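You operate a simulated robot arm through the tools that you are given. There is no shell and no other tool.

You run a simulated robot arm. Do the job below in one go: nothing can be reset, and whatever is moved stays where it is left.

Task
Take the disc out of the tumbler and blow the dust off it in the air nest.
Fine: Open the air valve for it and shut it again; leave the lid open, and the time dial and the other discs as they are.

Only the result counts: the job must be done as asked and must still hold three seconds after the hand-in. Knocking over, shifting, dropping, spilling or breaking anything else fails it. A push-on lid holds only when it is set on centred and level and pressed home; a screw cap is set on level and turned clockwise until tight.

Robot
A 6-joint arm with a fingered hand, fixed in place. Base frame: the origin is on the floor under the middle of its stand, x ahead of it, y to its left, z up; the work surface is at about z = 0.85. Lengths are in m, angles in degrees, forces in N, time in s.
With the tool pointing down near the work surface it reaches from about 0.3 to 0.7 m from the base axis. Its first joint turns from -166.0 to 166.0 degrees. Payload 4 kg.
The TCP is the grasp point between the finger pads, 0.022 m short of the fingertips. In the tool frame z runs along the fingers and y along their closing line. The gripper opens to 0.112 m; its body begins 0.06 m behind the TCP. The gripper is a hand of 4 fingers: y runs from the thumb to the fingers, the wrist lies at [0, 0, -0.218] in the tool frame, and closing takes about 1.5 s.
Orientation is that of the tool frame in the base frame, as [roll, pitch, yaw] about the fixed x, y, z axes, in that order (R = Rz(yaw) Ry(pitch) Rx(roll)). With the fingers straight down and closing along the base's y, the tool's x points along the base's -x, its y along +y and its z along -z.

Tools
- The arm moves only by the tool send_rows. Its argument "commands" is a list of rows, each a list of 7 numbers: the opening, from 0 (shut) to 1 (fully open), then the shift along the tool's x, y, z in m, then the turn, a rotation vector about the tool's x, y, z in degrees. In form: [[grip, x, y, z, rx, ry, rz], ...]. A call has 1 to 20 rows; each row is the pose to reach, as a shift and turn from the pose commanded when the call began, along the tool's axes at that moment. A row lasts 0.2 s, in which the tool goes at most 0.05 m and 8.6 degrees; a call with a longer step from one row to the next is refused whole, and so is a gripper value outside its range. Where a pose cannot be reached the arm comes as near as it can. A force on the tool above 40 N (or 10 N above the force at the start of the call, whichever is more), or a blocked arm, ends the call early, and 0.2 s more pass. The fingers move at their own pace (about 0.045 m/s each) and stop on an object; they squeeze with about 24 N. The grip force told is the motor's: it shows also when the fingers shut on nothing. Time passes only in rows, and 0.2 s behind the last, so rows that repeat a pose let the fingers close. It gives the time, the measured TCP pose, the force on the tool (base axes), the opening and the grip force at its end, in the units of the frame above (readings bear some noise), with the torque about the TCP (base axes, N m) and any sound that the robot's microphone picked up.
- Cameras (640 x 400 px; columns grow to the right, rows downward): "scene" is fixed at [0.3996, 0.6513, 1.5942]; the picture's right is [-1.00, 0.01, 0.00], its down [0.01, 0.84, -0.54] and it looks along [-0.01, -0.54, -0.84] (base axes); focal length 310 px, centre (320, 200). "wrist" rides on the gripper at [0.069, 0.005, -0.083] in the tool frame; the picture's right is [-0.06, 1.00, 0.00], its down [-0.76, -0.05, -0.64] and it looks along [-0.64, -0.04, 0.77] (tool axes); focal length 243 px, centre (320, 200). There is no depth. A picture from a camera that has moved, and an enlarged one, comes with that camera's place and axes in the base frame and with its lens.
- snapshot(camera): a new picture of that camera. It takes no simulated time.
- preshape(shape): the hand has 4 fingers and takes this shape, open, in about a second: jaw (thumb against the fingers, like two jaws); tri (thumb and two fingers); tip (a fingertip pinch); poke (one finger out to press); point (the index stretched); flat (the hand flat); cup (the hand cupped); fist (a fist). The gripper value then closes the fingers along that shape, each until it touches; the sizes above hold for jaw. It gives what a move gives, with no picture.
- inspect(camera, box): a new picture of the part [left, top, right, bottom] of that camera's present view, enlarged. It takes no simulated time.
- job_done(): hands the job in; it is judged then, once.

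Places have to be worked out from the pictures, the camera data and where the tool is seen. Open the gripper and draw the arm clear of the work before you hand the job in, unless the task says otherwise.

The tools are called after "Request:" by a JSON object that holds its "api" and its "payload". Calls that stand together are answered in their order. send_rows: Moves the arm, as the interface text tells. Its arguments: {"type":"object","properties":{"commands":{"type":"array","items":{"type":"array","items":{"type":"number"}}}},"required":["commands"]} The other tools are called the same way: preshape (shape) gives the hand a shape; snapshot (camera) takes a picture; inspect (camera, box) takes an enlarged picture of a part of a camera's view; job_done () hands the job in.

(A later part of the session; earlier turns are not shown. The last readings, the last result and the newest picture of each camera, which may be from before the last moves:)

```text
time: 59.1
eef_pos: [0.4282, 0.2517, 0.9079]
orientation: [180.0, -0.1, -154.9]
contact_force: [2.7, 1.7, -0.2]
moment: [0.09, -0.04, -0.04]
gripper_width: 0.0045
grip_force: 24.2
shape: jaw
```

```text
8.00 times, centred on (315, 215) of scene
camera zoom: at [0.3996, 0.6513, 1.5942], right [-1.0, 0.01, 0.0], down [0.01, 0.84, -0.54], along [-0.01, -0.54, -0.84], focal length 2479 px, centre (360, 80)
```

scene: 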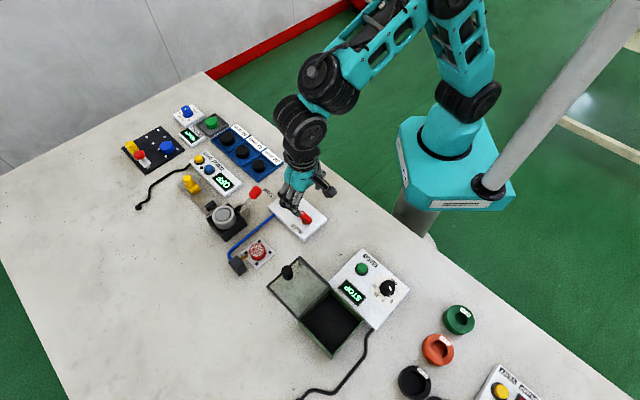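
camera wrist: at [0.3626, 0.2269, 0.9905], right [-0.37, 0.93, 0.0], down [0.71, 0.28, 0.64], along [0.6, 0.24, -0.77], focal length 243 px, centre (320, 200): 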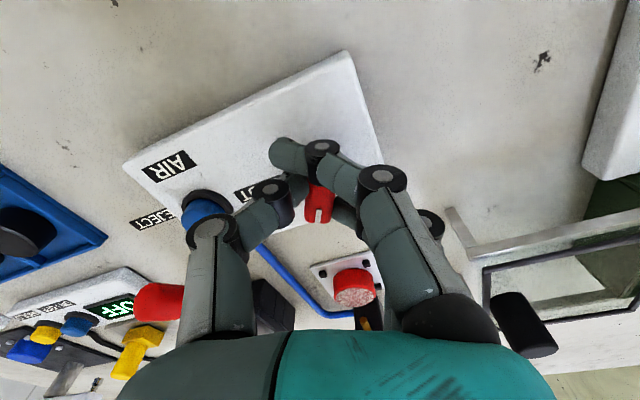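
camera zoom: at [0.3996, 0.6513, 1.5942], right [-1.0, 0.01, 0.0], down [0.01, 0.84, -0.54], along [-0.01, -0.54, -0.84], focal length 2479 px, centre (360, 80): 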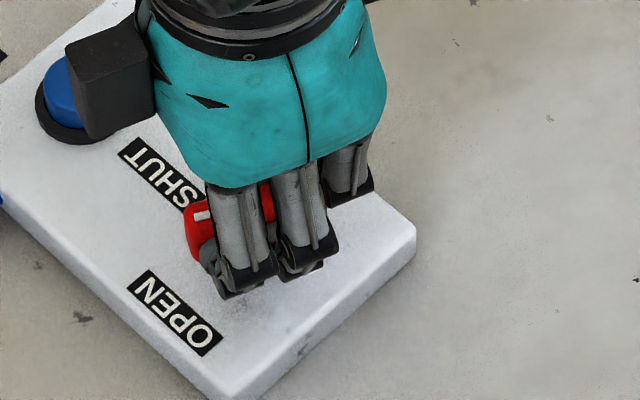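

The mark now points between the labels, a bit behind the hand's turn. I turn on by 20°, watching torque for the end stop and listening for air.

Request:
{"api": "send_rows", "payload": {"commands": [[0.05, 0, -0.0003, 0, 0, 0, -5], [0.05, 0, -0.0006, 0, 0, 0, -10], [0.05, 0, -0.0009, 0, 0, 0, -15], [0.05, 0, -0.0012, 0, 0, 0, -20], [0.05, 0, -0.0012, 0, 0, 0, -20]]}}

Request:
{"api": "inspect", "payload": {"camera": "scene", "box": [290, 190, 340, 240]}}

Request:
{"api": "inspect", "payload": {"camera": "scene", "box": [235, 230, 285, 280]}}

Request:
{"api": "inspect", "payload": {"camera": "wrist", "box": [240, 110, 440, 260]}}

```text
time: 60.3
eef_pos: [0.4282, 0.2512, 0.9082]
orientation: [-179.8, 0.0, -134.8]
contact_force: [7.0, -5.3, -2.6]
moment: [-0.05, -0.05, -0.06]
gripper_width: 0.0046
grip_force: 24.4
shape: jaw
```

```text
8.00 times, centred on (315, 215) of scene
camera zoom: at [0.3996, 0.6513, 1.5942], right [-1.0, 0.01, 0.0], down [0.01, 0.84, -0.54], along [-0.01, -0.54, -0.84], focal length 2479 px, centre (360, 80)
```

zoom: 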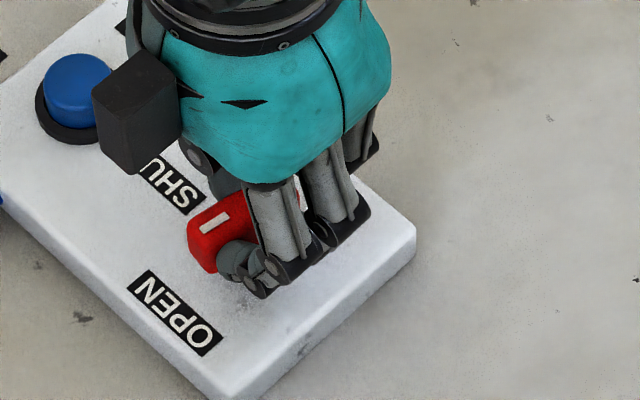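

```text
8.00 times, centred on (260, 255) of scene
camera zoom: at [0.3996, 0.6513, 1.5942], right [-1.0, 0.01, 0.0], down [0.01, 0.84, -0.54], along [-0.01, -0.54, -0.84], focal length 2479 px, centre (800, -240)
```

zoom: 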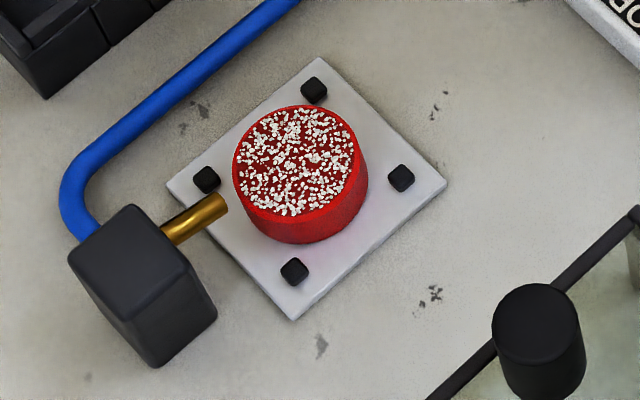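

```text
2.67 times, centred on (340, 185) of wrist
camera zoom: at [0.376, 0.2049, 0.9905], right [-0.66, 0.75, 0.0], down [0.57, 0.51, 0.64], along [0.48, 0.42, -0.77], focal length 647 px, centre (267, 240)
```

zoom: 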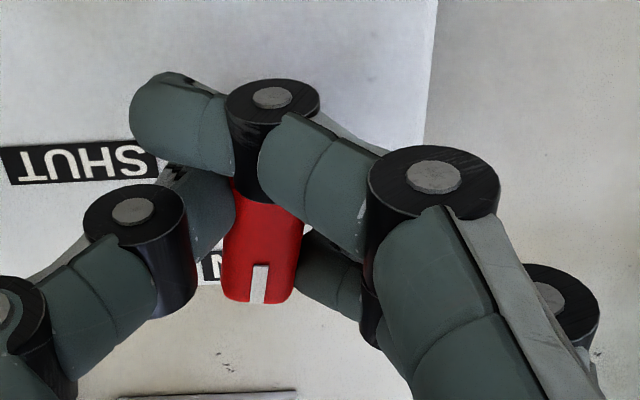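

The mark now stands at about 32° of the 45° toward OPEN, still dusty and no air sound. I turn 15° more.

Request:
{"api": "send_rows", "payload": {"commands": [[0.05, 0, -0.0007, 0, 0, 0, -5], [0.05, 0, -0.0015, 0, 0, 0, -10], [0.05, 0, -0.0015, 0, 0, 0, -15], [0.05, 0, -0.0015, 0, 0, 0, -15]]}}

Request:
{"api": "inspect", "payload": {"camera": "scene", "box": [290, 190, 340, 240]}}

Request:
{"api": "inspect", "payload": {"camera": "scene", "box": [235, 230, 285, 280]}}

```text
time: 61.3
eef_pos: [0.4292, 0.2503, 0.9085]
orientation: [-180.0, 0.1, -119.9]
contact_force: [5.4, -5.6, -1.9]
moment: [-0.04, -0.02, -0.18]
gripper_width: 0.0043
grip_force: 23.5
shape: jaw
```

```text
8.00 times, centred on (315, 215) of scene
camera zoom: at [0.3996, 0.6513, 1.5942], right [-1.0, 0.01, 0.0], down [0.01, 0.84, -0.54], along [-0.01, -0.54, -0.84], focal length 2479 px, centre (360, 80)
```

zoom: 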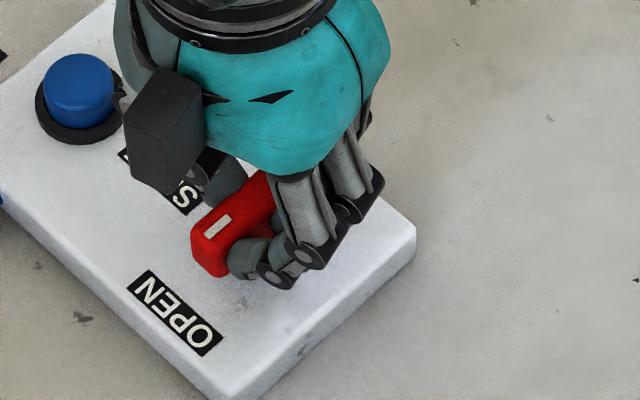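

```text
8.00 times, centred on (260, 255) of scene
camera zoom: at [0.3996, 0.6513, 1.5942], right [-1.0, 0.01, 0.0], down [0.01, 0.84, -0.54], along [-0.01, -0.54, -0.84], focal length 2479 px, centre (800, -240)
```

zoom: 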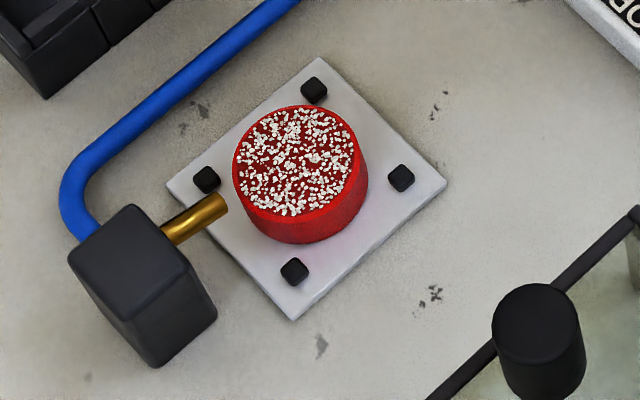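

The mark points at OPEN (about 47°). I hold for a second and listen for air before judging.

Request:
{"api": "send_rows", "payload": {"commands": [[0.05, 0, 0, 0, 0, 0, 0], [0.05, 0, 0, 0, 0, 0, 0], [0.05, 0, 0, 0, 0, 0, 0], [0.05, 0, 0, 0, 0, 0, 0], [0.05, 0, 0, 0, 0, 0, 0], [0.05, 0, 0, 0, 0, 0, 0], [0.05, 0, 0, 0, 0, 0, 0], [0.05, 0, 0, 0, 0, 0, 0], [0.05, 0, 0, 0, 0, 0, 0], [0.05, 0, 0, 0, 0, 0, 0]]}}

Request:
{"api": "inspect", "payload": {"camera": "scene", "box": [235, 230, 285, 280]}}

Request:
{"api": "inspect", "payload": {"camera": "wrist", "box": [220, 110, 460, 270]}}

```text
time: 63.5
eef_pos: [0.4306, 0.25, 0.9076]
orientation: [180.0, 0.1, -120.0]
contact_force: [6.0, -8.2, -3.5]
moment: [-0.08, -0.02, -0.2]
gripper_width: 0.0043
grip_force: 24.1
shape: jaw
```

```text
8.00 times, centred on (260, 255) of scene
camera zoom: at [0.3996, 0.6513, 1.5942], right [-1.0, 0.01, 0.0], down [0.01, 0.84, -0.54], along [-0.01, -0.54, -0.84], focal length 2479 px, centre (800, -240)
```

zoom: 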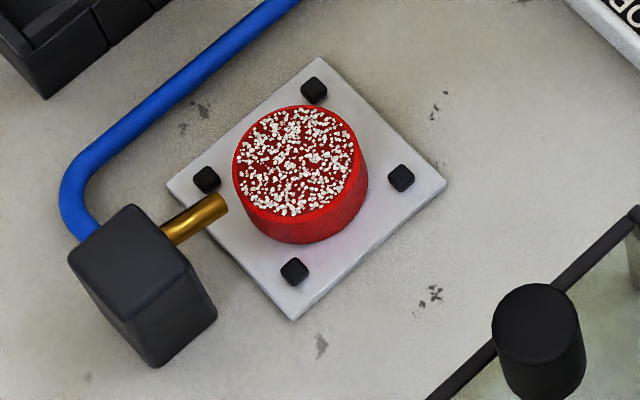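

```text
2.50 times, centred on (340, 190) of wrist
camera zoom: at [0.3906, 0.1922, 0.9906], right [-0.83, 0.55, 0.0], down [0.42, 0.64, 0.64], along [0.36, 0.53, -0.77], focal length 606 px, centre (270, 225)
```

zoom: 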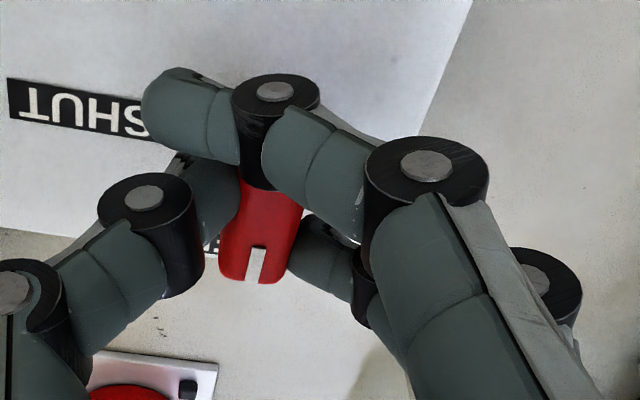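

No air yet. I turn a further 8° to see whether the handle is at its stop.

Request:
{"api": "send_rows", "payload": {"commands": [[0.05, 0, -0.0005, 0, 0, 0, -4], [0.05, 0, -0.001, 0, 0, 0, -8], [0.05, 0, -0.001, 0, 0, 0, -8], [0.05, 0, -0.001, 0, 0, 0, -8]]}}

Request:
{"api": "inspect", "payload": {"camera": "scene", "box": [290, 190, 340, 240]}}

Request:
{"api": "inspect", "payload": {"camera": "scene", "box": [235, 230, 285, 280]}}

```text
time: 64.5
eef_pos: [0.4298, 0.2491, 0.9087]
orientation: [180.0, -0.1, -111.9]
contact_force: [2.2, -7.1, -3.7]
moment: [-0.08, 0.06, -0.41]
gripper_width: 0.0044
grip_force: 23.9
shape: jaw
```

```text
8.00 times, centred on (315, 215) of scene
camera zoom: at [0.3996, 0.6513, 1.5942], right [-1.0, 0.01, 0.0], down [0.01, 0.84, -0.54], along [-0.01, -0.54, -0.84], focal length 2479 px, centre (360, 80)
```

zoom: 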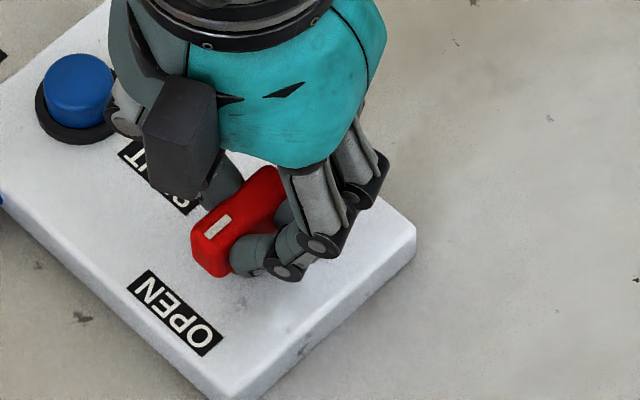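

```text
8.00 times, centred on (260, 255) of scene
camera zoom: at [0.3996, 0.6513, 1.5942], right [-1.0, 0.01, 0.0], down [0.01, 0.84, -0.54], along [-0.01, -0.54, -0.84], focal length 2479 px, centre (800, -240)
```

zoom: 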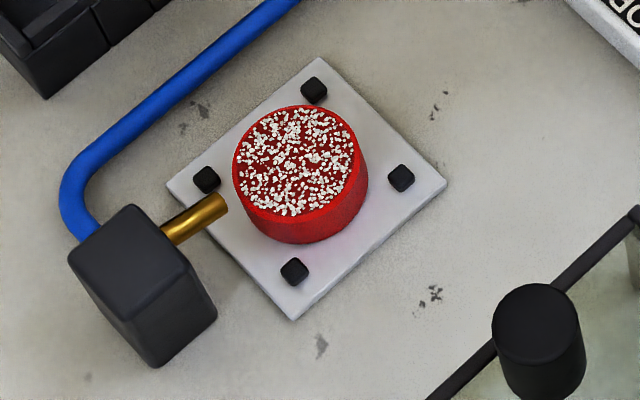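

The torque climbed to 0.41 N m with no further motion, so the valve stands at its OPEN stop; no air flows by itself, so the blue AIR button beside it seems to give the blast. I let go of the handle and rise.

Request:
{"api": "send_rows", "payload": {"commands": [[0.05, 0, 0, 0, 0, 0, 4], [0.05, 0, 0, 0, 0, 0, 6], [0.2, 0, 0, 0, 0, 0, 6], [0.4, 0, 0, 0, 0, 0, 6], [0.6, 0, 0, 0, 0, 0, 6], [0.7, 0, 0, 0, 0, 0, 6], [0.7, 0, 0, 0, 0, 0, 6], [0.7, 0, 0, 0, 0, 0, 6], [0.7, 0, 0, 0, 0, 0, 6], [0.7, 0, 0, -0.02, 0, 0, 6], [0.7, 0, 0, -0.05, 0, 0, 6], [0.7, 0, 0, -0.08, 0, 0, 6], [0.7, 0, 0, -0.09, 0, 0, 6], [0.7, 0, 0, -0.09, 0, 0, 6]]}}

Request:
{"api": "snapshot", "payload": {"camera": "wrist"}}

Request:
{"api": "inspect", "payload": {"camera": "scene", "box": [265, 180, 345, 245]}}

Request:
{"api": "inspect", "payload": {"camera": "scene", "box": [235, 230, 285, 280]}}

```text
time: 67.5
eef_pos: [0.4305, 0.2498, 0.9983]
orientation: [-180.0, 0.1, -117.9]
contact_force: [0.2, 0.9, 0.4]
moment: [0.03, 0.01, -0.02]
gripper_width: 0.0778
grip_force: 0.0
shape: jaw
```

```text
taken
camera wrist: at [0.3932, 0.1907, 1.0809], right [-0.85, 0.52, 0.0], down [0.4, 0.65, 0.64], along [0.34, 0.55, -0.77], focal length 243 px, centre (320, 200)
```

wrist: 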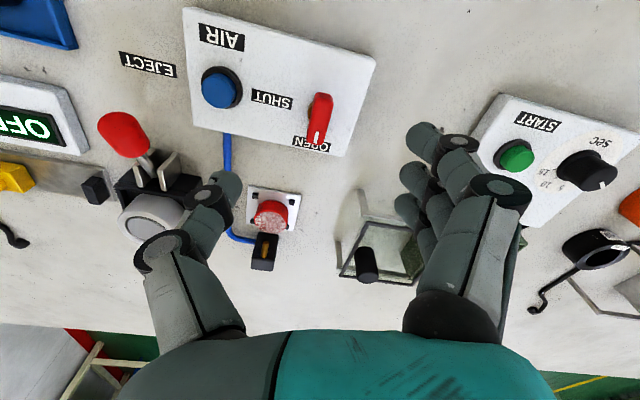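

```text
6.15 times, centred on (305, 212) of scene
camera zoom: at [0.3996, 0.6513, 1.5942], right [-1.0, 0.01, 0.0], down [0.01, 0.84, -0.54], along [-0.01, -0.54, -0.84], focal length 1907 px, centre (412, 123)
```

zoom: 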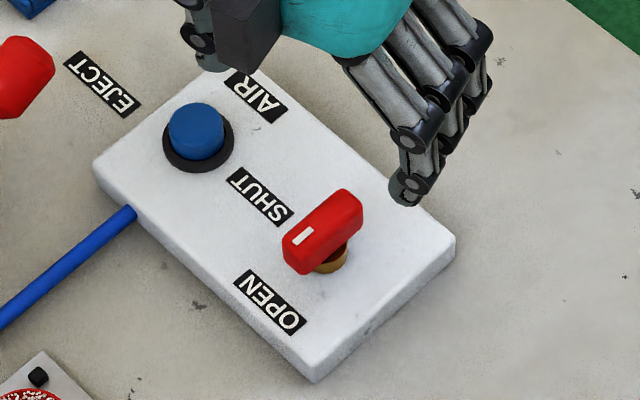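

```text
8.00 times, centred on (260, 255) of scene
camera zoom: at [0.3996, 0.6513, 1.5942], right [-1.0, 0.01, 0.0], down [0.01, 0.84, -0.54], along [-0.01, -0.54, -0.84], focal length 2479 px, centre (800, -240)
```

zoom: 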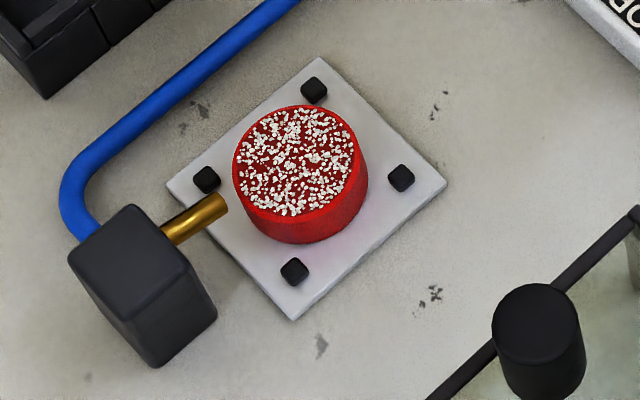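

The handle's mark points at OPEN and stays there. I take the poke shape and look at where its finger is.

Request:
{"api": "preshape", "payload": {"shape": "poke"}}

Request:
{"api": "snapshot", "payload": {"camera": "wrist"}}

Request:
{"api": "inspect", "payload": {"camera": "scene", "box": [265, 160, 365, 245]}}

```text
time: 68.4
eef_pos: [0.4316, 0.2494, 0.9977]
orientation: [-180.0, -0.1, -117.9]
contact_force: [0.0, 1.0, 0.1]
moment: [-0.01, 0.01, 0.01]
gripper_width: 0.0
grip_force: 0.0
shape: poke
```

```text
taken
camera wrist: at [0.3932, 0.1907, 1.0807], right [-0.85, 0.52, 0.0], down [0.4, 0.65, 0.64], along [0.34, 0.55, -0.77], focal length 243 px, centre (320, 200)
```

wrist: 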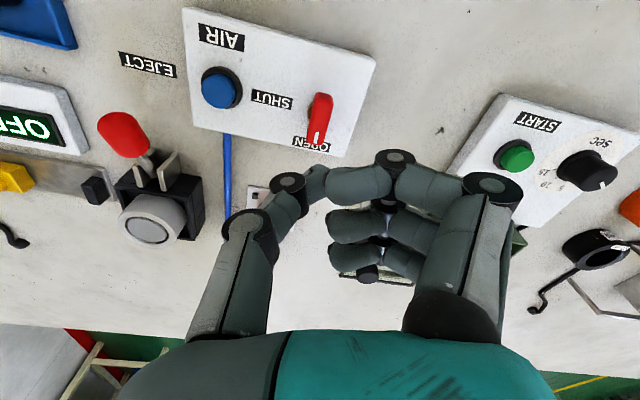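

```text
4.71 times, centred on (315, 202) of scene
camera zoom: at [0.3996, 0.6513, 1.5942], right [-1.0, 0.01, 0.0], down [0.01, 0.84, -0.54], along [-0.01, -0.54, -0.84], focal length 1458 px, centre (344, 188)
```

zoom: 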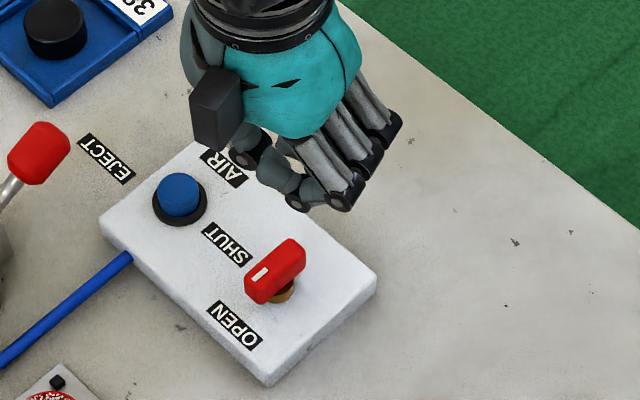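

In poke the fingers are curled in with no clear stretched finger; I try the point shape instead.

Request:
{"api": "preshape", "payload": {"shape": "point"}}

Request:
{"api": "snapshot", "payload": {"camera": "wrist"}}

Request:
{"api": "inspect", "payload": {"camera": "scene", "box": [265, 160, 365, 245]}}

```text
time: 69.3
eef_pos: [0.4296, 0.2501, 0.9978]
orientation: [179.9, 0.1, -117.9]
contact_force: [0.0, 0.2, 0.1]
moment: [0.02, 0.04, -0.01]
gripper_width: 0.1061
grip_force: 0.0
shape: point
```

```text
taken
camera wrist: at [0.3932, 0.1907, 1.0807], right [-0.85, 0.52, 0.0], down [0.4, 0.65, 0.64], along [0.34, 0.55, -0.77], focal length 243 px, centre (320, 200)
```

wrist: 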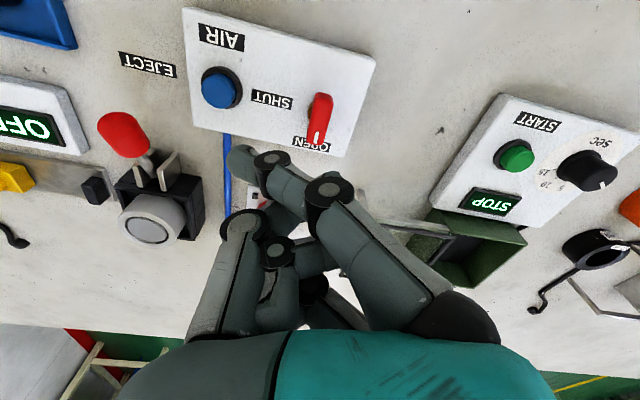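

```text
4.71 times, centred on (315, 202) of scene
camera zoom: at [0.3996, 0.6513, 1.5942], right [-1.0, 0.01, 0.0], down [0.01, 0.84, -0.54], along [-0.01, -0.54, -0.84], focal length 1458 px, centre (344, 188)
```

zoom: 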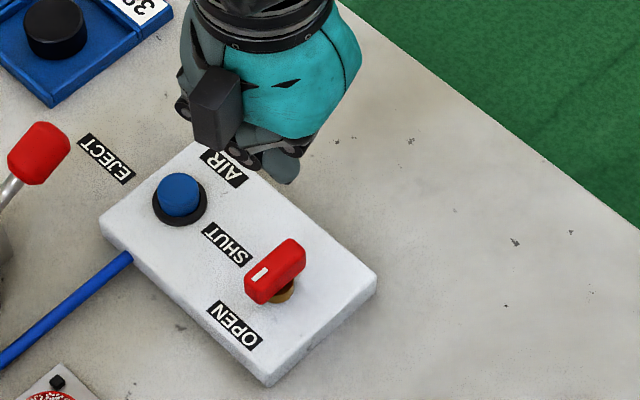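

Point stretches the index below the rest of the hand, slanting inward. I enlarge it to find the tip in the tool frame, and the button to place it.

Request:
{"api": "inspect", "payload": {"camera": "wrist", "box": [190, 110, 370, 260]}}

Request:
{"api": "inspect", "payload": {"camera": "wrist", "box": [170, 0, 390, 170]}}

Request:
{"api": "inspect", "payload": {"camera": "scene", "box": [270, 180, 320, 225]}}

```text
2.67 times, centred on (280, 185) of wrist
camera zoom: at [0.3932, 0.1907, 1.0807], right [-0.85, 0.52, 0.0], down [0.4, 0.65, 0.64], along [0.34, 0.55, -0.77], focal length 647 px, centre (427, 240)
```

zoom: 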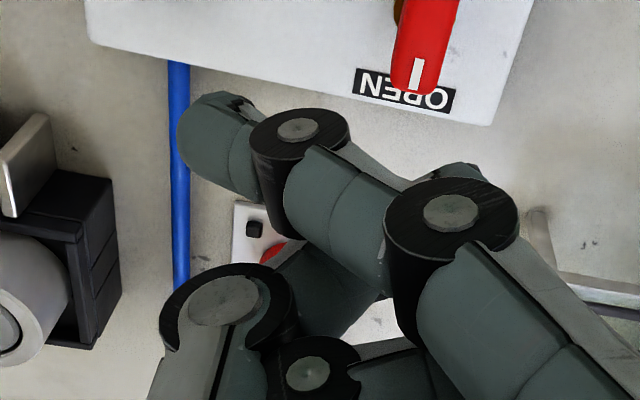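

```text
2.35 times, centred on (280, 85) of wrist
camera zoom: at [0.3932, 0.1907, 1.0807], right [-0.85, 0.52, 0.0], down [0.4, 0.65, 0.64], along [0.34, 0.55, -0.77], focal length 571 px, centre (414, 471)
```

zoom: 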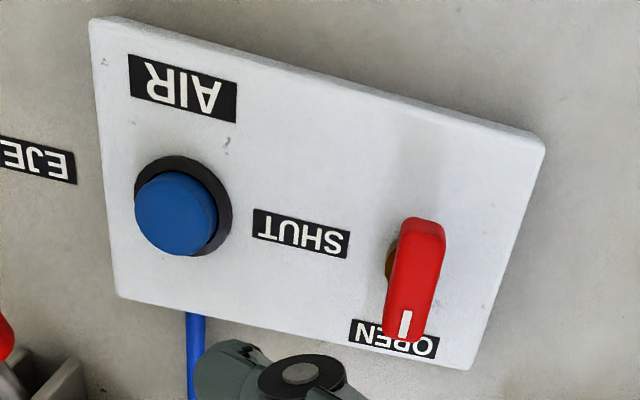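

```text
8.89 times, centred on (295, 202) of scene
camera zoom: at [0.3996, 0.6513, 1.5942], right [-1.0, 0.01, 0.0], down [0.01, 0.84, -0.54], along [-0.01, -0.54, -0.84], focal length 2754 px, centre (542, 178)
```

zoom: 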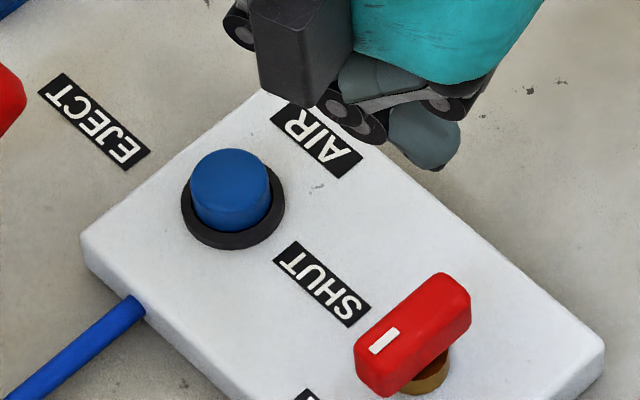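

The scene view hints that point's lowest part is not the index. Re-reading the poke picture, its thumb tip stands near the tool axis about 2 cm below the curled fingers, which suits pressing; I take poke again and go above the button at about (0.4857, 0.1985, top 0.890).

Request:
{"api": "preshape", "payload": {"shape": "poke"}}

Request:
{"api": "send_rows", "payload": {"commands": [[0, 0.003, -0.012, 0, 0, 0, 4], [0, 0.006, -0.024, 0, 0, 0, 8], [0, 0.01, -0.036, 0, 0, 0, 12], [0, 0.014, -0.05, 0, 0, 0, 16], [0, 0.0188, -0.0729, 0, 0, 0, 17.1], [0, 0.0188, -0.0729, 0.02, 0, 0, 17.1], [0, 0.0188, -0.0729, 0.035, 0, 0, 17.1], [0, 0.0188, -0.0729, 0.035, 0, 0, 17.1]]}}

Request:
{"api": "snapshot", "payload": {"camera": "wrist"}}

Request:
{"api": "inspect", "payload": {"camera": "scene", "box": [255, 160, 345, 240]}}

```text
time: 70.2
eef_pos: [0.4316, 0.2499, 0.9987]
orientation: [-180.0, 0.1, -117.9]
contact_force: [0.9, -0.2, -0.2]
moment: [0.0, 0.0, -0.01]
gripper_width: 0.0
grip_force: 0.1
shape: poke
```

```text
time: 72.0
eef_pos: [0.485, 0.1986, 0.9621]
orientation: [-180.0, 0.0, -135.1]
contact_force: [-0.3, 0.1, 0.3]
moment: [0.0, -0.01, 0.01]
gripper_width: 0.0001
grip_force: 23.7
shape: jaw
```

```text
taken
camera wrist: at [0.4329, 0.1531, 1.0454], right [-0.66, 0.75, 0.0], down [0.58, 0.51, 0.64], along [0.48, 0.42, -0.77], focal length 243 px, centre (320, 200)
```

wrist: 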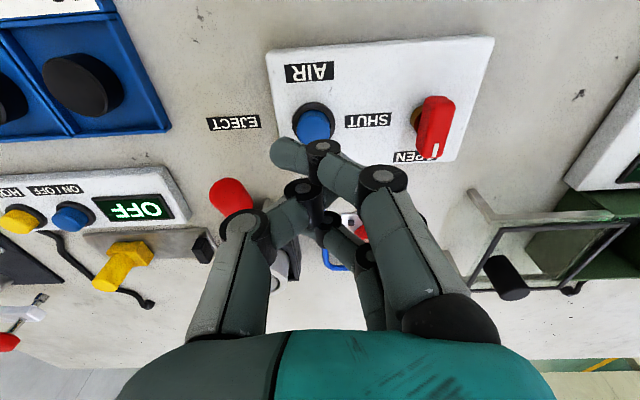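

```text
5.00 times, centred on (300, 200) of scene
camera zoom: at [0.3996, 0.6513, 1.5942], right [-1.0, 0.01, 0.0], down [0.01, 0.84, -0.54], along [-0.01, -0.54, -0.84], focal length 1549 px, centre (420, 200)
```

zoom: 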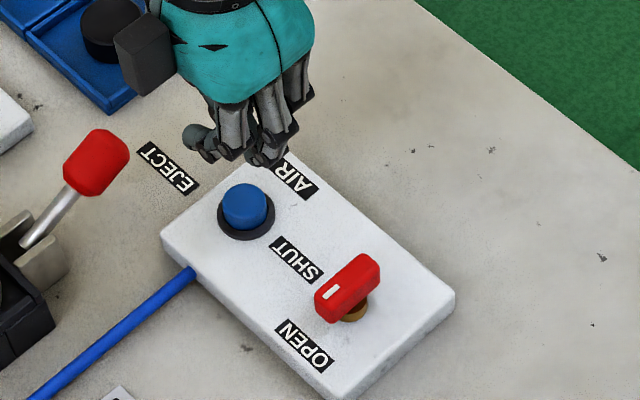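

Sending 0 turned the hand back into the closed jaw shape, so poke must be kept with the value at open. I take poke again here and hold 1.

Request:
{"api": "preshape", "payload": {"shape": "poke"}}

Request:
{"api": "send_rows", "payload": {"commands": [[1, 0, 0, 0, 0, 0, 0], [1, 0, 0, 0, 0, 0, 0], [1, 0, 0, 0, 0, 0, 0]]}}

Request:
{"api": "snapshot", "payload": {"camera": "wrist"}}

Request:
{"api": "inspect", "payload": {"camera": "scene", "box": [255, 160, 345, 240]}}

```text
time: 72.9
eef_pos: [0.4861, 0.199, 0.9625]
orientation: [179.9, 0.0, -135.0]
contact_force: [0.3, 0.3, -0.1]
moment: [0.01, 0.03, 0.01]
gripper_width: 0.0001
grip_force: 0.1
shape: poke
```

```text
time: 73.7
eef_pos: [0.4856, 0.1992, 0.9639]
orientation: [-180.0, 0.0, -135.0]
contact_force: [-0.1, -0.3, 0.1]
moment: [-0.03, 0.0, 0.01]
gripper_width: 0.0
grip_force: 0.1
shape: poke
```

```text
taken
camera wrist: at [0.4328, 0.1531, 1.0455], right [-0.66, 0.75, 0.0], down [0.58, 0.51, 0.64], along [0.48, 0.42, -0.77], focal length 243 px, centre (320, 200)
```

wrist: 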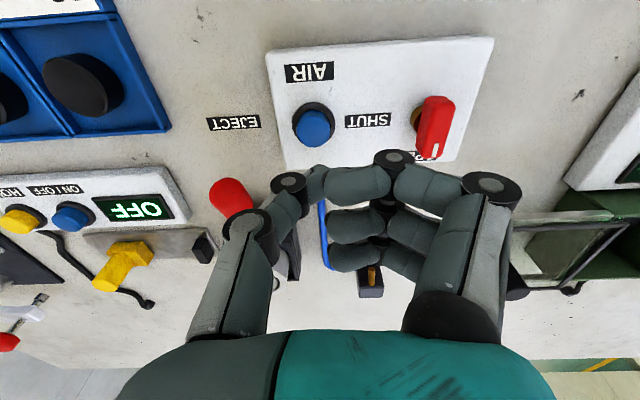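

```text
5.00 times, centred on (300, 200) of scene
camera zoom: at [0.3996, 0.6513, 1.5942], right [-1.0, 0.01, 0.0], down [0.01, 0.84, -0.54], along [-0.01, -0.54, -0.84], focal length 1549 px, centre (420, 200)
```

zoom: 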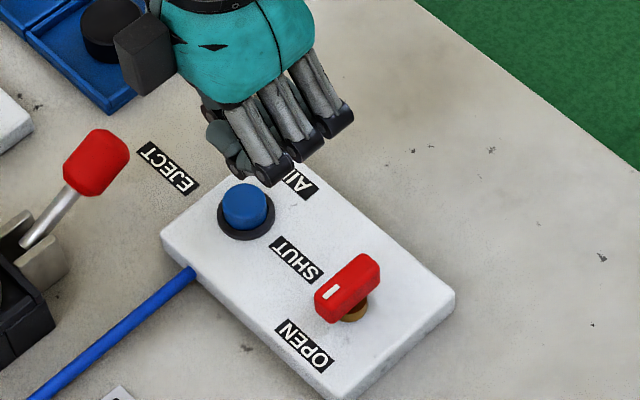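

Poke holds with value 1. I enlarge the poking tip in the wrist view to locate it against the button.

Request:
{"api": "inspect", "payload": {"camera": "wrist", "box": [230, 90, 430, 250]}}

Request:
{"api": "inspect", "payload": {"camera": "scene", "box": [285, 170, 325, 215]}}

```text
2.50 times, centred on (330, 170) of wrist
camera zoom: at [0.4328, 0.1531, 1.0455], right [-0.66, 0.75, 0.0], down [0.58, 0.51, 0.64], along [0.48, 0.42, -0.77], focal length 606 px, centre (295, 275)
```

zoom: 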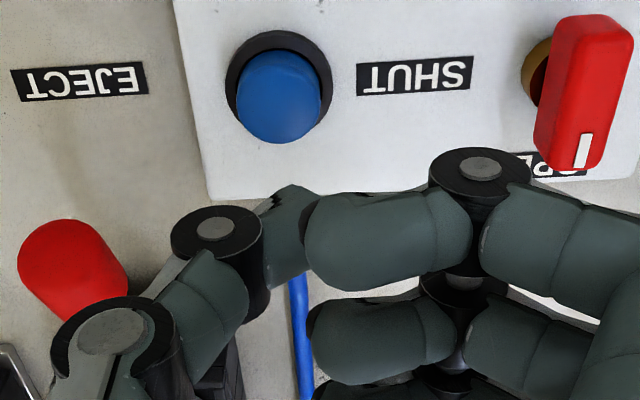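

```text
8.89 times, centred on (305, 192) of scene
camera zoom: at [0.3996, 0.6513, 1.5942], right [-1.0, 0.01, 0.0], down [0.01, 0.84, -0.54], along [-0.01, -0.54, -0.84], focal length 2754 px, centre (453, 267)
```

zoom: 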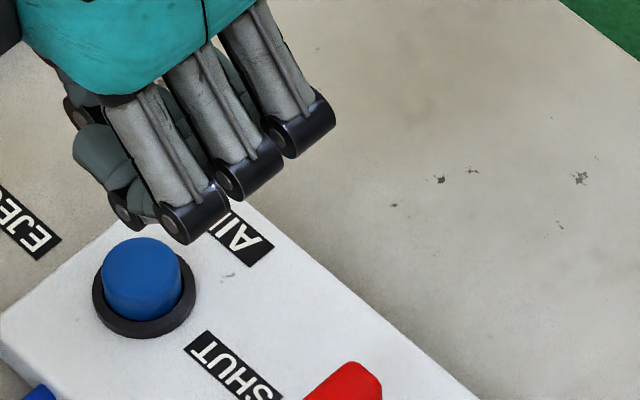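

The poking thumb tip lies on the tool axis, about 0.024 below the TCP, and the button is within 2 mm of it. I lower to just above the button.

Request:
{"api": "send_rows", "payload": {"commands": [[1, 0, -0.0015, 0.01, 0, 0, 0], [1, 0, -0.0015, 0.02, 0, 0, 0], [1, 0, -0.0015, 0.03, 0, 0, 0], [1, 0, -0.0015, 0.038, 0, 0, 0], [1, 0, -0.0015, 0.038, 0, 0, 0]]}}

Request:
{"api": "inspect", "payload": {"camera": "wrist", "box": [230, 90, 430, 250]}}

Request:
{"api": "inspect", "payload": {"camera": "scene", "box": [270, 170, 330, 225]}}

```text
time: 74.9
eef_pos: [0.4871, 0.1983, 0.9252]
orientation: [180.0, 0.0, -135.0]
contact_force: [0.3, -0.2, 0.0]
moment: [0.0, 0.06, -0.04]
gripper_width: 0.0
grip_force: 0.0
shape: poke
```

```text
2.50 times, centred on (330, 170) of wrist
camera zoom: at [0.4339, 0.1521, 1.0076], right [-0.66, 0.75, 0.0], down [0.58, 0.51, 0.64], along [0.48, 0.42, -0.77], focal length 606 px, centre (295, 275)
```

zoom: 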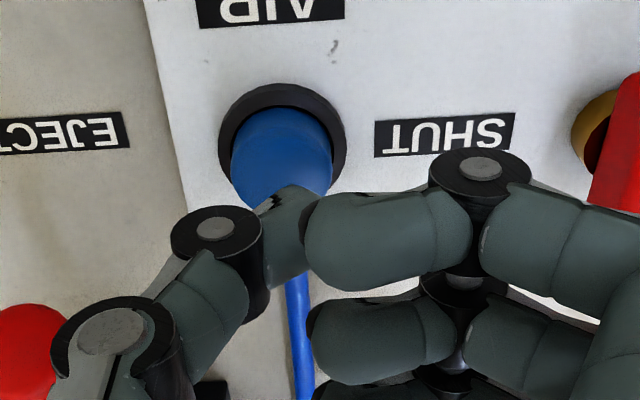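

```text
7.27 times, centred on (300, 198) of scene
camera zoom: at [0.3996, 0.6513, 1.5942], right [-1.0, 0.01, 0.0], down [0.01, 0.84, -0.54], along [-0.01, -0.54, -0.84], focal length 2254 px, centre (466, 218)
```

zoom: 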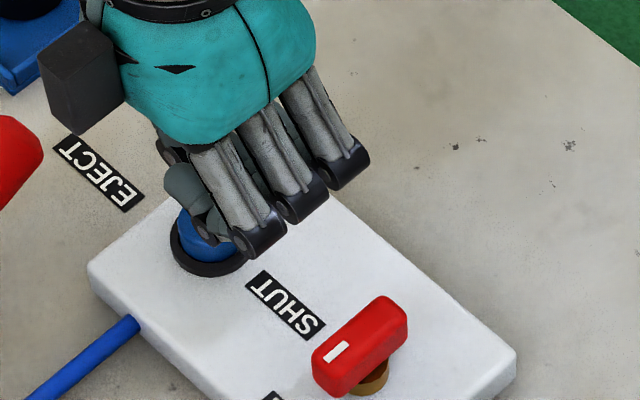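

The tip stands over the button. I press down in small steps, watching the force and listening.

Request:
{"api": "send_rows", "payload": {"commands": [[1, 0, 0, 0.003, 0, 0, 0], [1, 0, 0, 0.006, 0, 0, 0], [1, 0, 0, 0.009, 0, 0, 0], [1, 0, 0, 0.012, 0, 0, 0]]}}

```text
time: 75.9
eef_pos: [0.4861, 0.1986, 0.9128]
orientation: [180.0, 0.0, -135.0]
contact_force: [0.3, -0.2, 0.3]
moment: [0.0, 0.03, 0.01]
gripper_width: 0.0
grip_force: 0.1
shape: poke
```

No contact yet at z ≈ 0.913; I go on in 2 mm steps.

Request:
{"api": "send_rows", "payload": {"commands": [[1, 0, 0, 0.002, 0, 0, 0], [1, 0, 0, 0.004, 0, 0, 0], [1, 0, 0, 0.004, 0, 0, 0]]}}

Request:
{"api": "inspect", "payload": {"camera": "scene", "box": [270, 170, 330, 225]}}

```text
time: 76.7
eef_pos: [0.4869, 0.1983, 0.9102]
orientation: [180.0, 0.0, -134.9]
contact_force: [0.9, 0.6, 0.4]
moment: [0.02, -0.04, -0.01]
gripper_width: 0.0001
grip_force: 0.1
shape: poke
```

```text
7.27 times, centred on (300, 198) of scene
camera zoom: at [0.3996, 0.6513, 1.5942], right [-1.0, 0.01, 0.0], down [0.01, 0.84, -0.54], along [-0.01, -0.54, -0.84], focal length 2254 px, centre (466, 218)
```

zoom: 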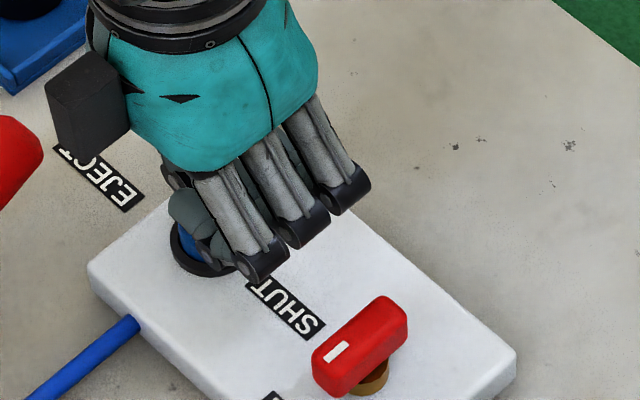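

Still free. I continue downward by 4 mm.

Request:
{"api": "send_rows", "payload": {"commands": [[1, 0, 0, 0.002, 0, 0, 0], [1, 0, 0, 0.004, 0, 0, 0], [1, 0, 0, 0.004, 0, 0, 0]]}}

Request:
{"api": "inspect", "payload": {"camera": "wrist", "box": [230, 90, 430, 250]}}

```text
time: 77.5
eef_pos: [0.4871, 0.1986, 0.9047]
orientation: [-180.0, 0.0, -135.0]
contact_force: [0.6, 0.2, 2.8]
moment: [-0.01, 0.03, -0.01]
gripper_width: 0.0
grip_force: 0.1
shape: poke
heard: click
```

```text
2.50 times, centred on (330, 170) of wrist
camera zoom: at [0.434, 0.1519, 0.9877], right [-0.66, 0.75, 0.0], down [0.58, 0.51, 0.64], along [0.48, 0.42, -0.77], focal length 606 px, centre (295, 275)
```

zoom: 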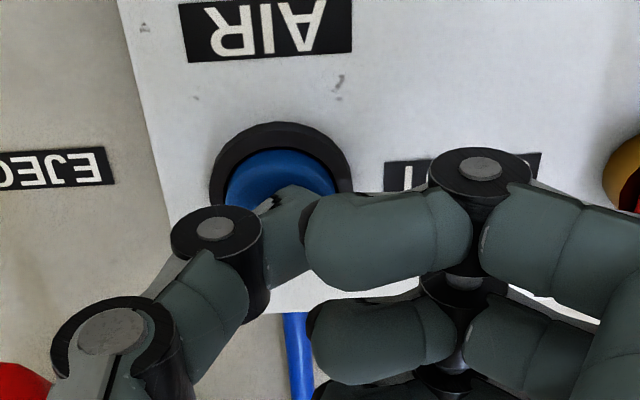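

A click: the button went in at 2.8 N. I hold it for a second and look at the disc.

Request:
{"api": "send_rows", "payload": {"commands": [[1, 0, 0, 0, 0, 0, 0], [1, 0, 0, 0, 0, 0, 0], [1, 0, 0, 0, 0, 0, 0], [1, 0, 0, 0, 0, 0, 0], [1, 0, 0, 0, 0, 0, 0]]}}

Request:
{"api": "inspect", "payload": {"camera": "scene", "box": [235, 230, 285, 280]}}

Request:
{"api": "inspect", "payload": {"camera": "scene", "box": [255, 170, 345, 245]}}

```text
time: 78.7
eef_pos: [0.4863, 0.1975, 0.9053]
orientation: [-180.0, 0.0, -135.0]
contact_force: [1.0, 0.2, 2.2]
moment: [-0.01, 0.0, 0.02]
gripper_width: 0.0001
grip_force: 0.1
shape: poke
```

```text
8.00 times, centred on (260, 255) of scene
camera zoom: at [0.3996, 0.6513, 1.5942], right [-1.0, 0.01, 0.0], down [0.01, 0.84, -0.54], along [-0.01, -0.54, -0.84], focal length 2479 px, centre (800, -240)
```

zoom: 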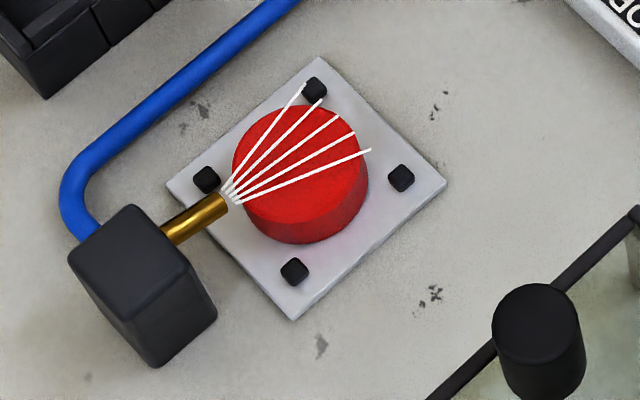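

```text
5.33 times, centred on (300, 208) of scene
camera zoom: at [0.3996, 0.6513, 1.5942], right [-1.0, 0.01, 0.0], down [0.01, 0.84, -0.54], along [-0.01, -0.54, -0.84], focal length 1653 px, centre (427, 160)
```

zoom: 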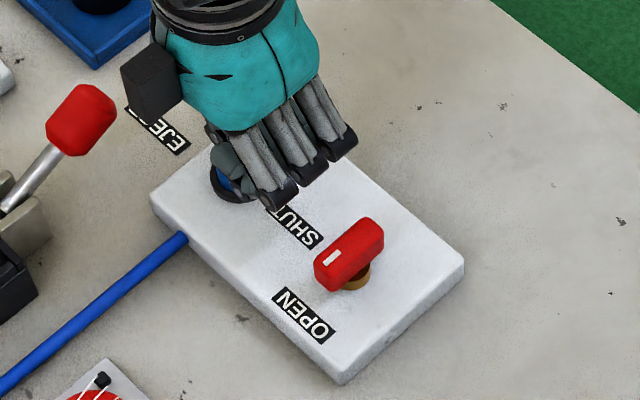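

White jets blow over the disc and it is already clean. I hold one second more, then lift off the button.

Request:
{"api": "send_rows", "payload": {"commands": [[1, 0, 0, 0, 0, 0, 0], [1, 0, 0, 0, 0, 0, 0], [1, 0, 0, 0, 0, 0, 0], [1, 0, 0, 0, 0, 0, 0], [1, 0, 0, 0, 0, 0, 0], [1, 0, 0, -0.005, 0, 0, 0], [1, 0, 0, -0.015, 0, 0, 0], [1, 0, 0, -0.035, 0, 0, 0], [1, 0, 0, -0.06, 0, 0, 0], [1, 0, 0, -0.09, 0, 0, 0], [1, 0, 0, -0.095, 0, 0, 0], [1, 0, 0, -0.095, 0, 0, 0]]}}

Request:
{"api": "inspect", "payload": {"camera": "scene", "box": [235, 230, 285, 280]}}

Request:
{"api": "snapshot", "payload": {"camera": "wrist"}}

Request:
{"api": "inspect", "payload": {"camera": "scene", "box": [255, 170, 345, 245]}}

```text
time: 81.3
eef_pos: [0.4865, 0.1974, 1.001]
orientation: [180.0, 0.0, -134.9]
contact_force: [0.6, -0.2, -0.1]
moment: [0.02, 0.02, 0.02]
gripper_width: 0.0
grip_force: 0.1
shape: poke
```

```text
8.00 times, centred on (260, 255) of scene
camera zoom: at [0.3996, 0.6513, 1.5942], right [-1.0, 0.01, 0.0], down [0.01, 0.84, -0.54], along [-0.01, -0.54, -0.84], focal length 2479 px, centre (800, -240)
```

zoom: 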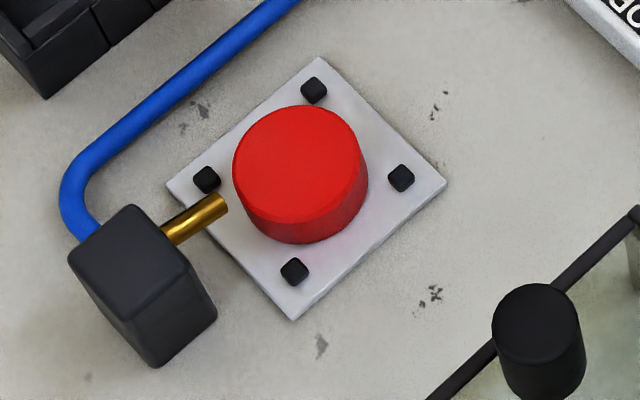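

```text
taken
camera wrist: at [0.4335, 0.1521, 1.0832], right [-0.66, 0.75, 0.0], down [0.58, 0.51, 0.64], along [0.48, 0.42, -0.77], focal length 243 px, centre (320, 200)
```

wrist: 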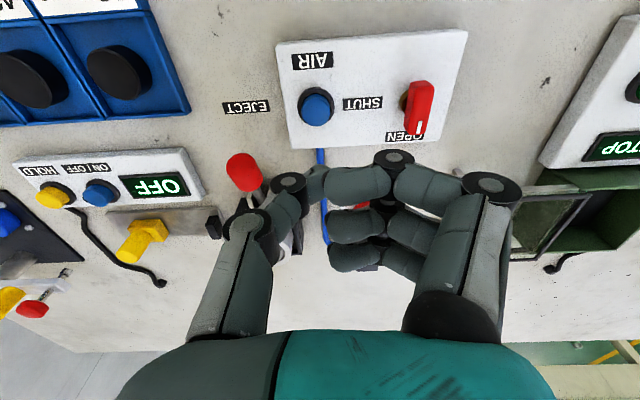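

```text
5.33 times, centred on (300, 208) of scene
camera zoom: at [0.3996, 0.6513, 1.5942], right [-1.0, 0.01, 0.0], down [0.01, 0.84, -0.54], along [-0.01, -0.54, -0.84], focal length 1653 px, centre (427, 160)
```

zoom: 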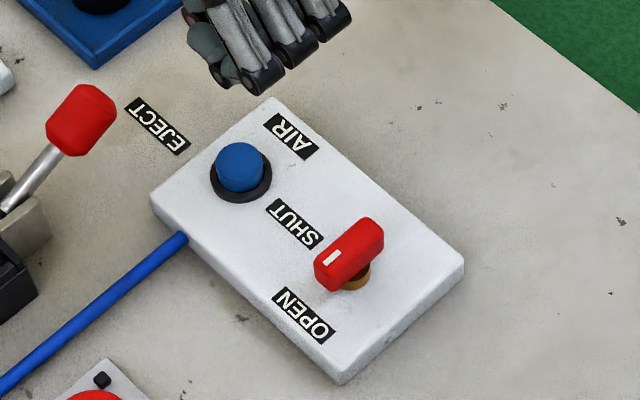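

The disc is clean and the air stopped with the button released. Now I must shut the valve; I enlarge the handle to place it anew.

Request:
{"api": "inspect", "payload": {"camera": "wrist", "box": [370, 50, 470, 160]}}

Request:
{"api": "inspect", "payload": {"camera": "scene", "box": [295, 200, 330, 230]}}

```text
3.64 times, centred on (420, 105) of wrist
camera zoom: at [0.4335, 0.1521, 1.0832], right [-0.66, 0.75, 0.0], down [0.58, 0.51, 0.64], along [0.48, 0.42, -0.77], focal length 882 px, centre (-44, 546)
```

zoom: 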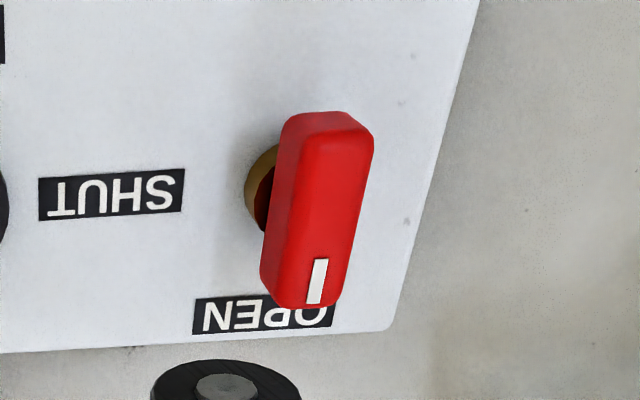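

```text
13.33 times, centred on (312, 215) of scene
camera zoom: at [0.3996, 0.6513, 1.5942], right [-1.0, 0.01, 0.0], down [0.01, 0.84, -0.54], along [-0.01, -0.54, -0.84], focal length 4131 px, centre (420, 0)
```

zoom: 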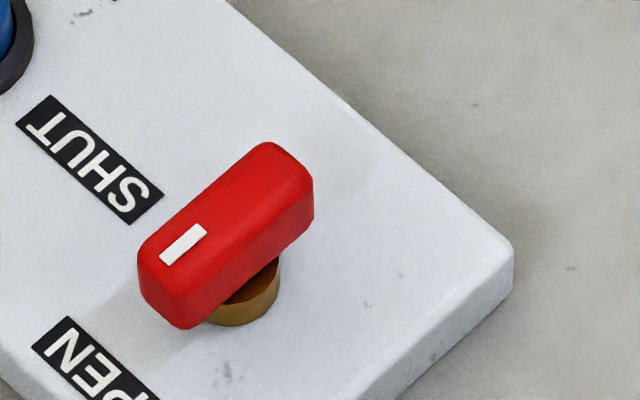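

Combining the forces felt and both views, the pivot is at about (0.4325, 0.252) with the handle's top near z 0.90. I take the jaw shape, go over it with the hand aligned to the handle, and part close.

Request:
{"api": "preshape", "payload": {"shape": "jaw"}}

Request:
{"api": "send_rows", "payload": {"commands": [[0.6, 0, 0.02, 0, 0, 0, 0], [0.6, -0.0005, 0.04, 0, 0, 0, 0], [0.6, -0.0009, 0.06, 0, 0, 0, 0], [0.6, -0.0009, 0.0763, 0, 0, 0, 0], [0.6, -0.0009, 0.0763, 0.02, 0, 0, 0], [0.6, -0.0009, 0.0763, 0.04, 0, 0, 0], [0.6, -0.0009, 0.0763, 0.055, 0, 0, 0], [0.6, -0.0009, 0.0763, 0.07, 0, 0, 0], [0.6, -0.0009, 0.0763, 0.07, 0, 0, 0]]}}

Request:
{"api": "snapshot", "payload": {"camera": "wrist"}}

Request:
{"api": "inspect", "payload": {"camera": "wrist", "box": [240, 80, 400, 240]}}

```text
time: 82.2
eef_pos: [0.4867, 0.1977, 0.9999]
orientation: [180.0, 0.1, -135.0]
contact_force: [-1.6, -0.1, 0.9]
moment: [-0.01, 0.0, 0.04]
gripper_width: 0.1121
grip_force: 0.0
shape: jaw
```

```text
time: 84.2
eef_pos: [0.433, 0.2526, 0.9292]
orientation: [-179.9, 0.1, -135.1]
contact_force: [0.5, 0.1, 0.4]
moment: [0.0, 0.0, 0.03]
gripper_width: 0.0679
grip_force: 0.0
shape: jaw
```

```text
taken
camera wrist: at [0.3807, 0.2066, 1.0126], right [-0.66, 0.75, 0.0], down [0.58, 0.51, 0.64], along [0.48, 0.42, -0.77], focal length 243 px, centre (320, 200)
```

wrist: 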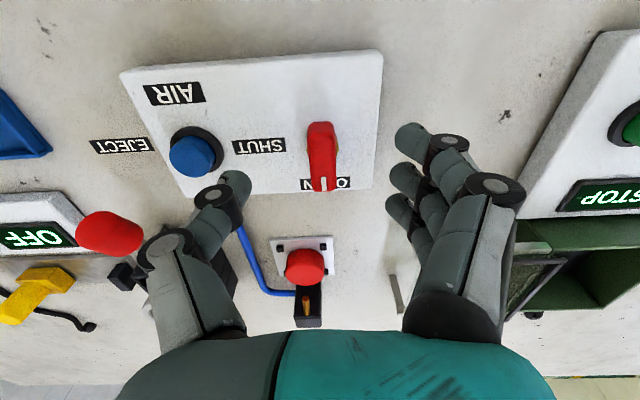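

```text
2.50 times, centred on (320, 160) of wrist
camera zoom: at [0.3807, 0.2066, 1.0126], right [-0.66, 0.75, 0.0], down [0.58, 0.51, 0.64], along [0.48, 0.42, -0.77], focal length 606 px, centre (320, 300)
```

zoom: 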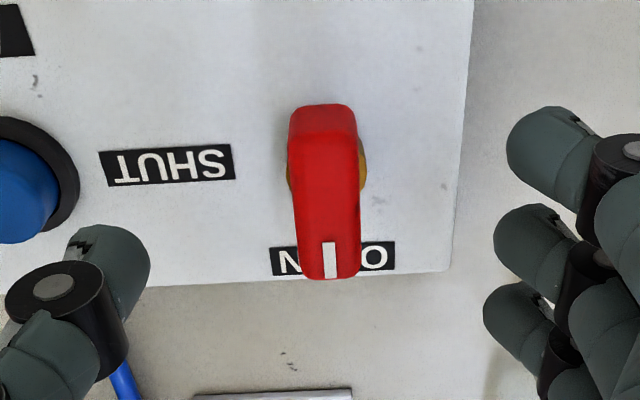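

The handle lies 2 mm toward the fingers from the axis, aligned well. I shift that, lower to z ≈ 0.9055 and close.

Request:
{"api": "send_rows", "payload": {"commands": [[0.6, 0, 0.002, 0.008, 0, 0, 0], [0.6, 0, 0.002, 0.016, 0, 0, 0], [0.6, 0, 0.002, 0.021, 0, 0, 0], [0.6, 0, 0.002, 0.024, 0, 0, 0], [0.6, 0, 0.002, 0.024, 0, 0, 0], [0.45, 0, 0.002, 0.024, 0, 0, 0], [0.3, 0, 0.002, 0.024, 0, 0, 0], [0.2, 0, 0.002, 0.024, 0, 0, 0], [0.1, 0, 0.002, 0.024, 0, 0, 0], [0.05, 0, 0.002, 0.024, 0, 0, 0], [0.05, 0, 0.002, 0.024, 0, 0, 0], [0.05, 0, 0.002, 0.024, 0, 0, 0]]}}

Request:
{"api": "snapshot", "payload": {"camera": "wrist"}}

Request:
{"api": "inspect", "payload": {"camera": "scene", "box": [280, 185, 340, 240]}}

```text
time: 86.8
eef_pos: [0.4329, 0.2544, 0.9056]
orientation: [179.9, 0.0, -135.0]
contact_force: [-0.6, -1.4, -2.7]
moment: [0.01, 0.06, 0.0]
gripper_width: 0.0099
grip_force: 24.3
shape: jaw
```

```text
taken
camera wrist: at [0.3791, 0.208, 0.9887], right [-0.66, 0.75, 0.0], down [0.58, 0.51, 0.64], along [0.48, 0.42, -0.77], focal length 243 px, centre (320, 200)
```

wrist: 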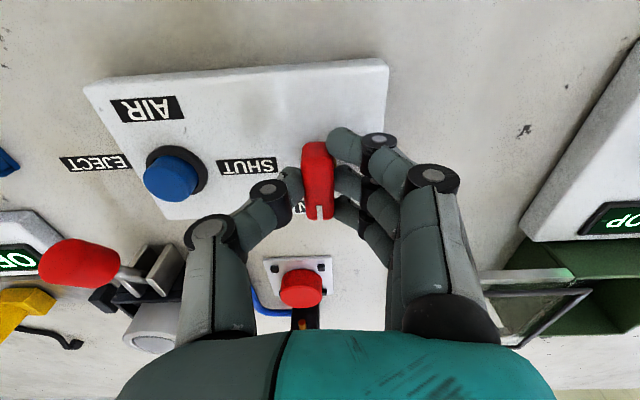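

```text
7.27 times, centred on (310, 212) of scene
camera zoom: at [0.3996, 0.6513, 1.5942], right [-1.0, 0.01, 0.0], down [0.01, 0.84, -0.54], along [-0.01, -0.54, -0.84], focal length 2254 px, centre (393, 109)
```

zoom: 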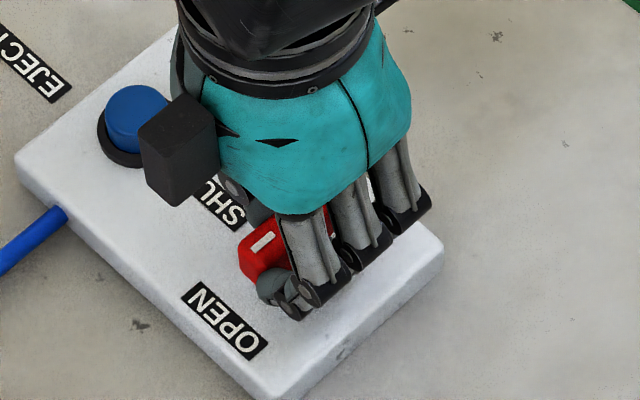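

A square grip: thumb on one side, three fingers on the other. I turn clockwise from above (positive about the tool's z) by 40° and check the load.

Request:
{"api": "send_rows", "payload": {"commands": [[0.05, 0, 0, 0, 0, 0, 5], [0.05, 0, 0, 0, 0, 0, 10], [0.05, 0, 0, 0, 0, 0, 15], [0.05, 0, 0, 0, 0, 0, 20], [0.05, 0, 0, 0, 0, 0, 25], [0.05, 0, 0, 0, 0, 0, 30], [0.05, 0, 0, 0, 0, 0, 30]]}}

Request:
{"api": "inspect", "payload": {"camera": "wrist", "box": [240, 110, 440, 260]}}

```text
time: 88.4
eef_pos: [0.4317, 0.2551, 0.9066]
orientation: [-180.0, -0.1, -165.2]
contact_force: [-7.9, 4.4, -1.6]
moment: [0.14, 0.15, -0.01]
gripper_width: 0.009
grip_force: 23.9
shape: jaw
```

```text
2.67 times, centred on (340, 185) of wrist
camera zoom: at [0.3632, 0.241, 0.9887], right [-0.2, 0.98, 0.0], down [0.75, 0.15, 0.64], along [0.63, 0.13, -0.77], focal length 647 px, centre (267, 240)
```

zoom: 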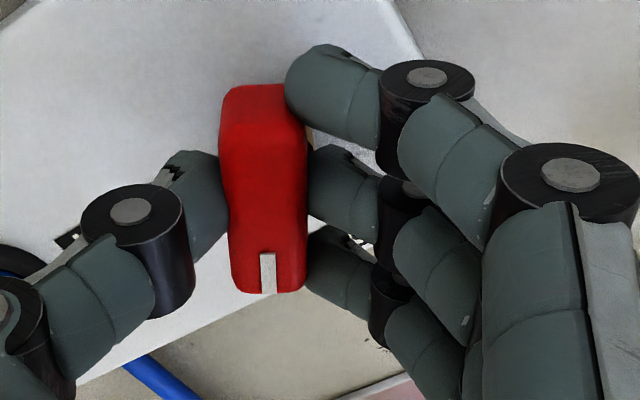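

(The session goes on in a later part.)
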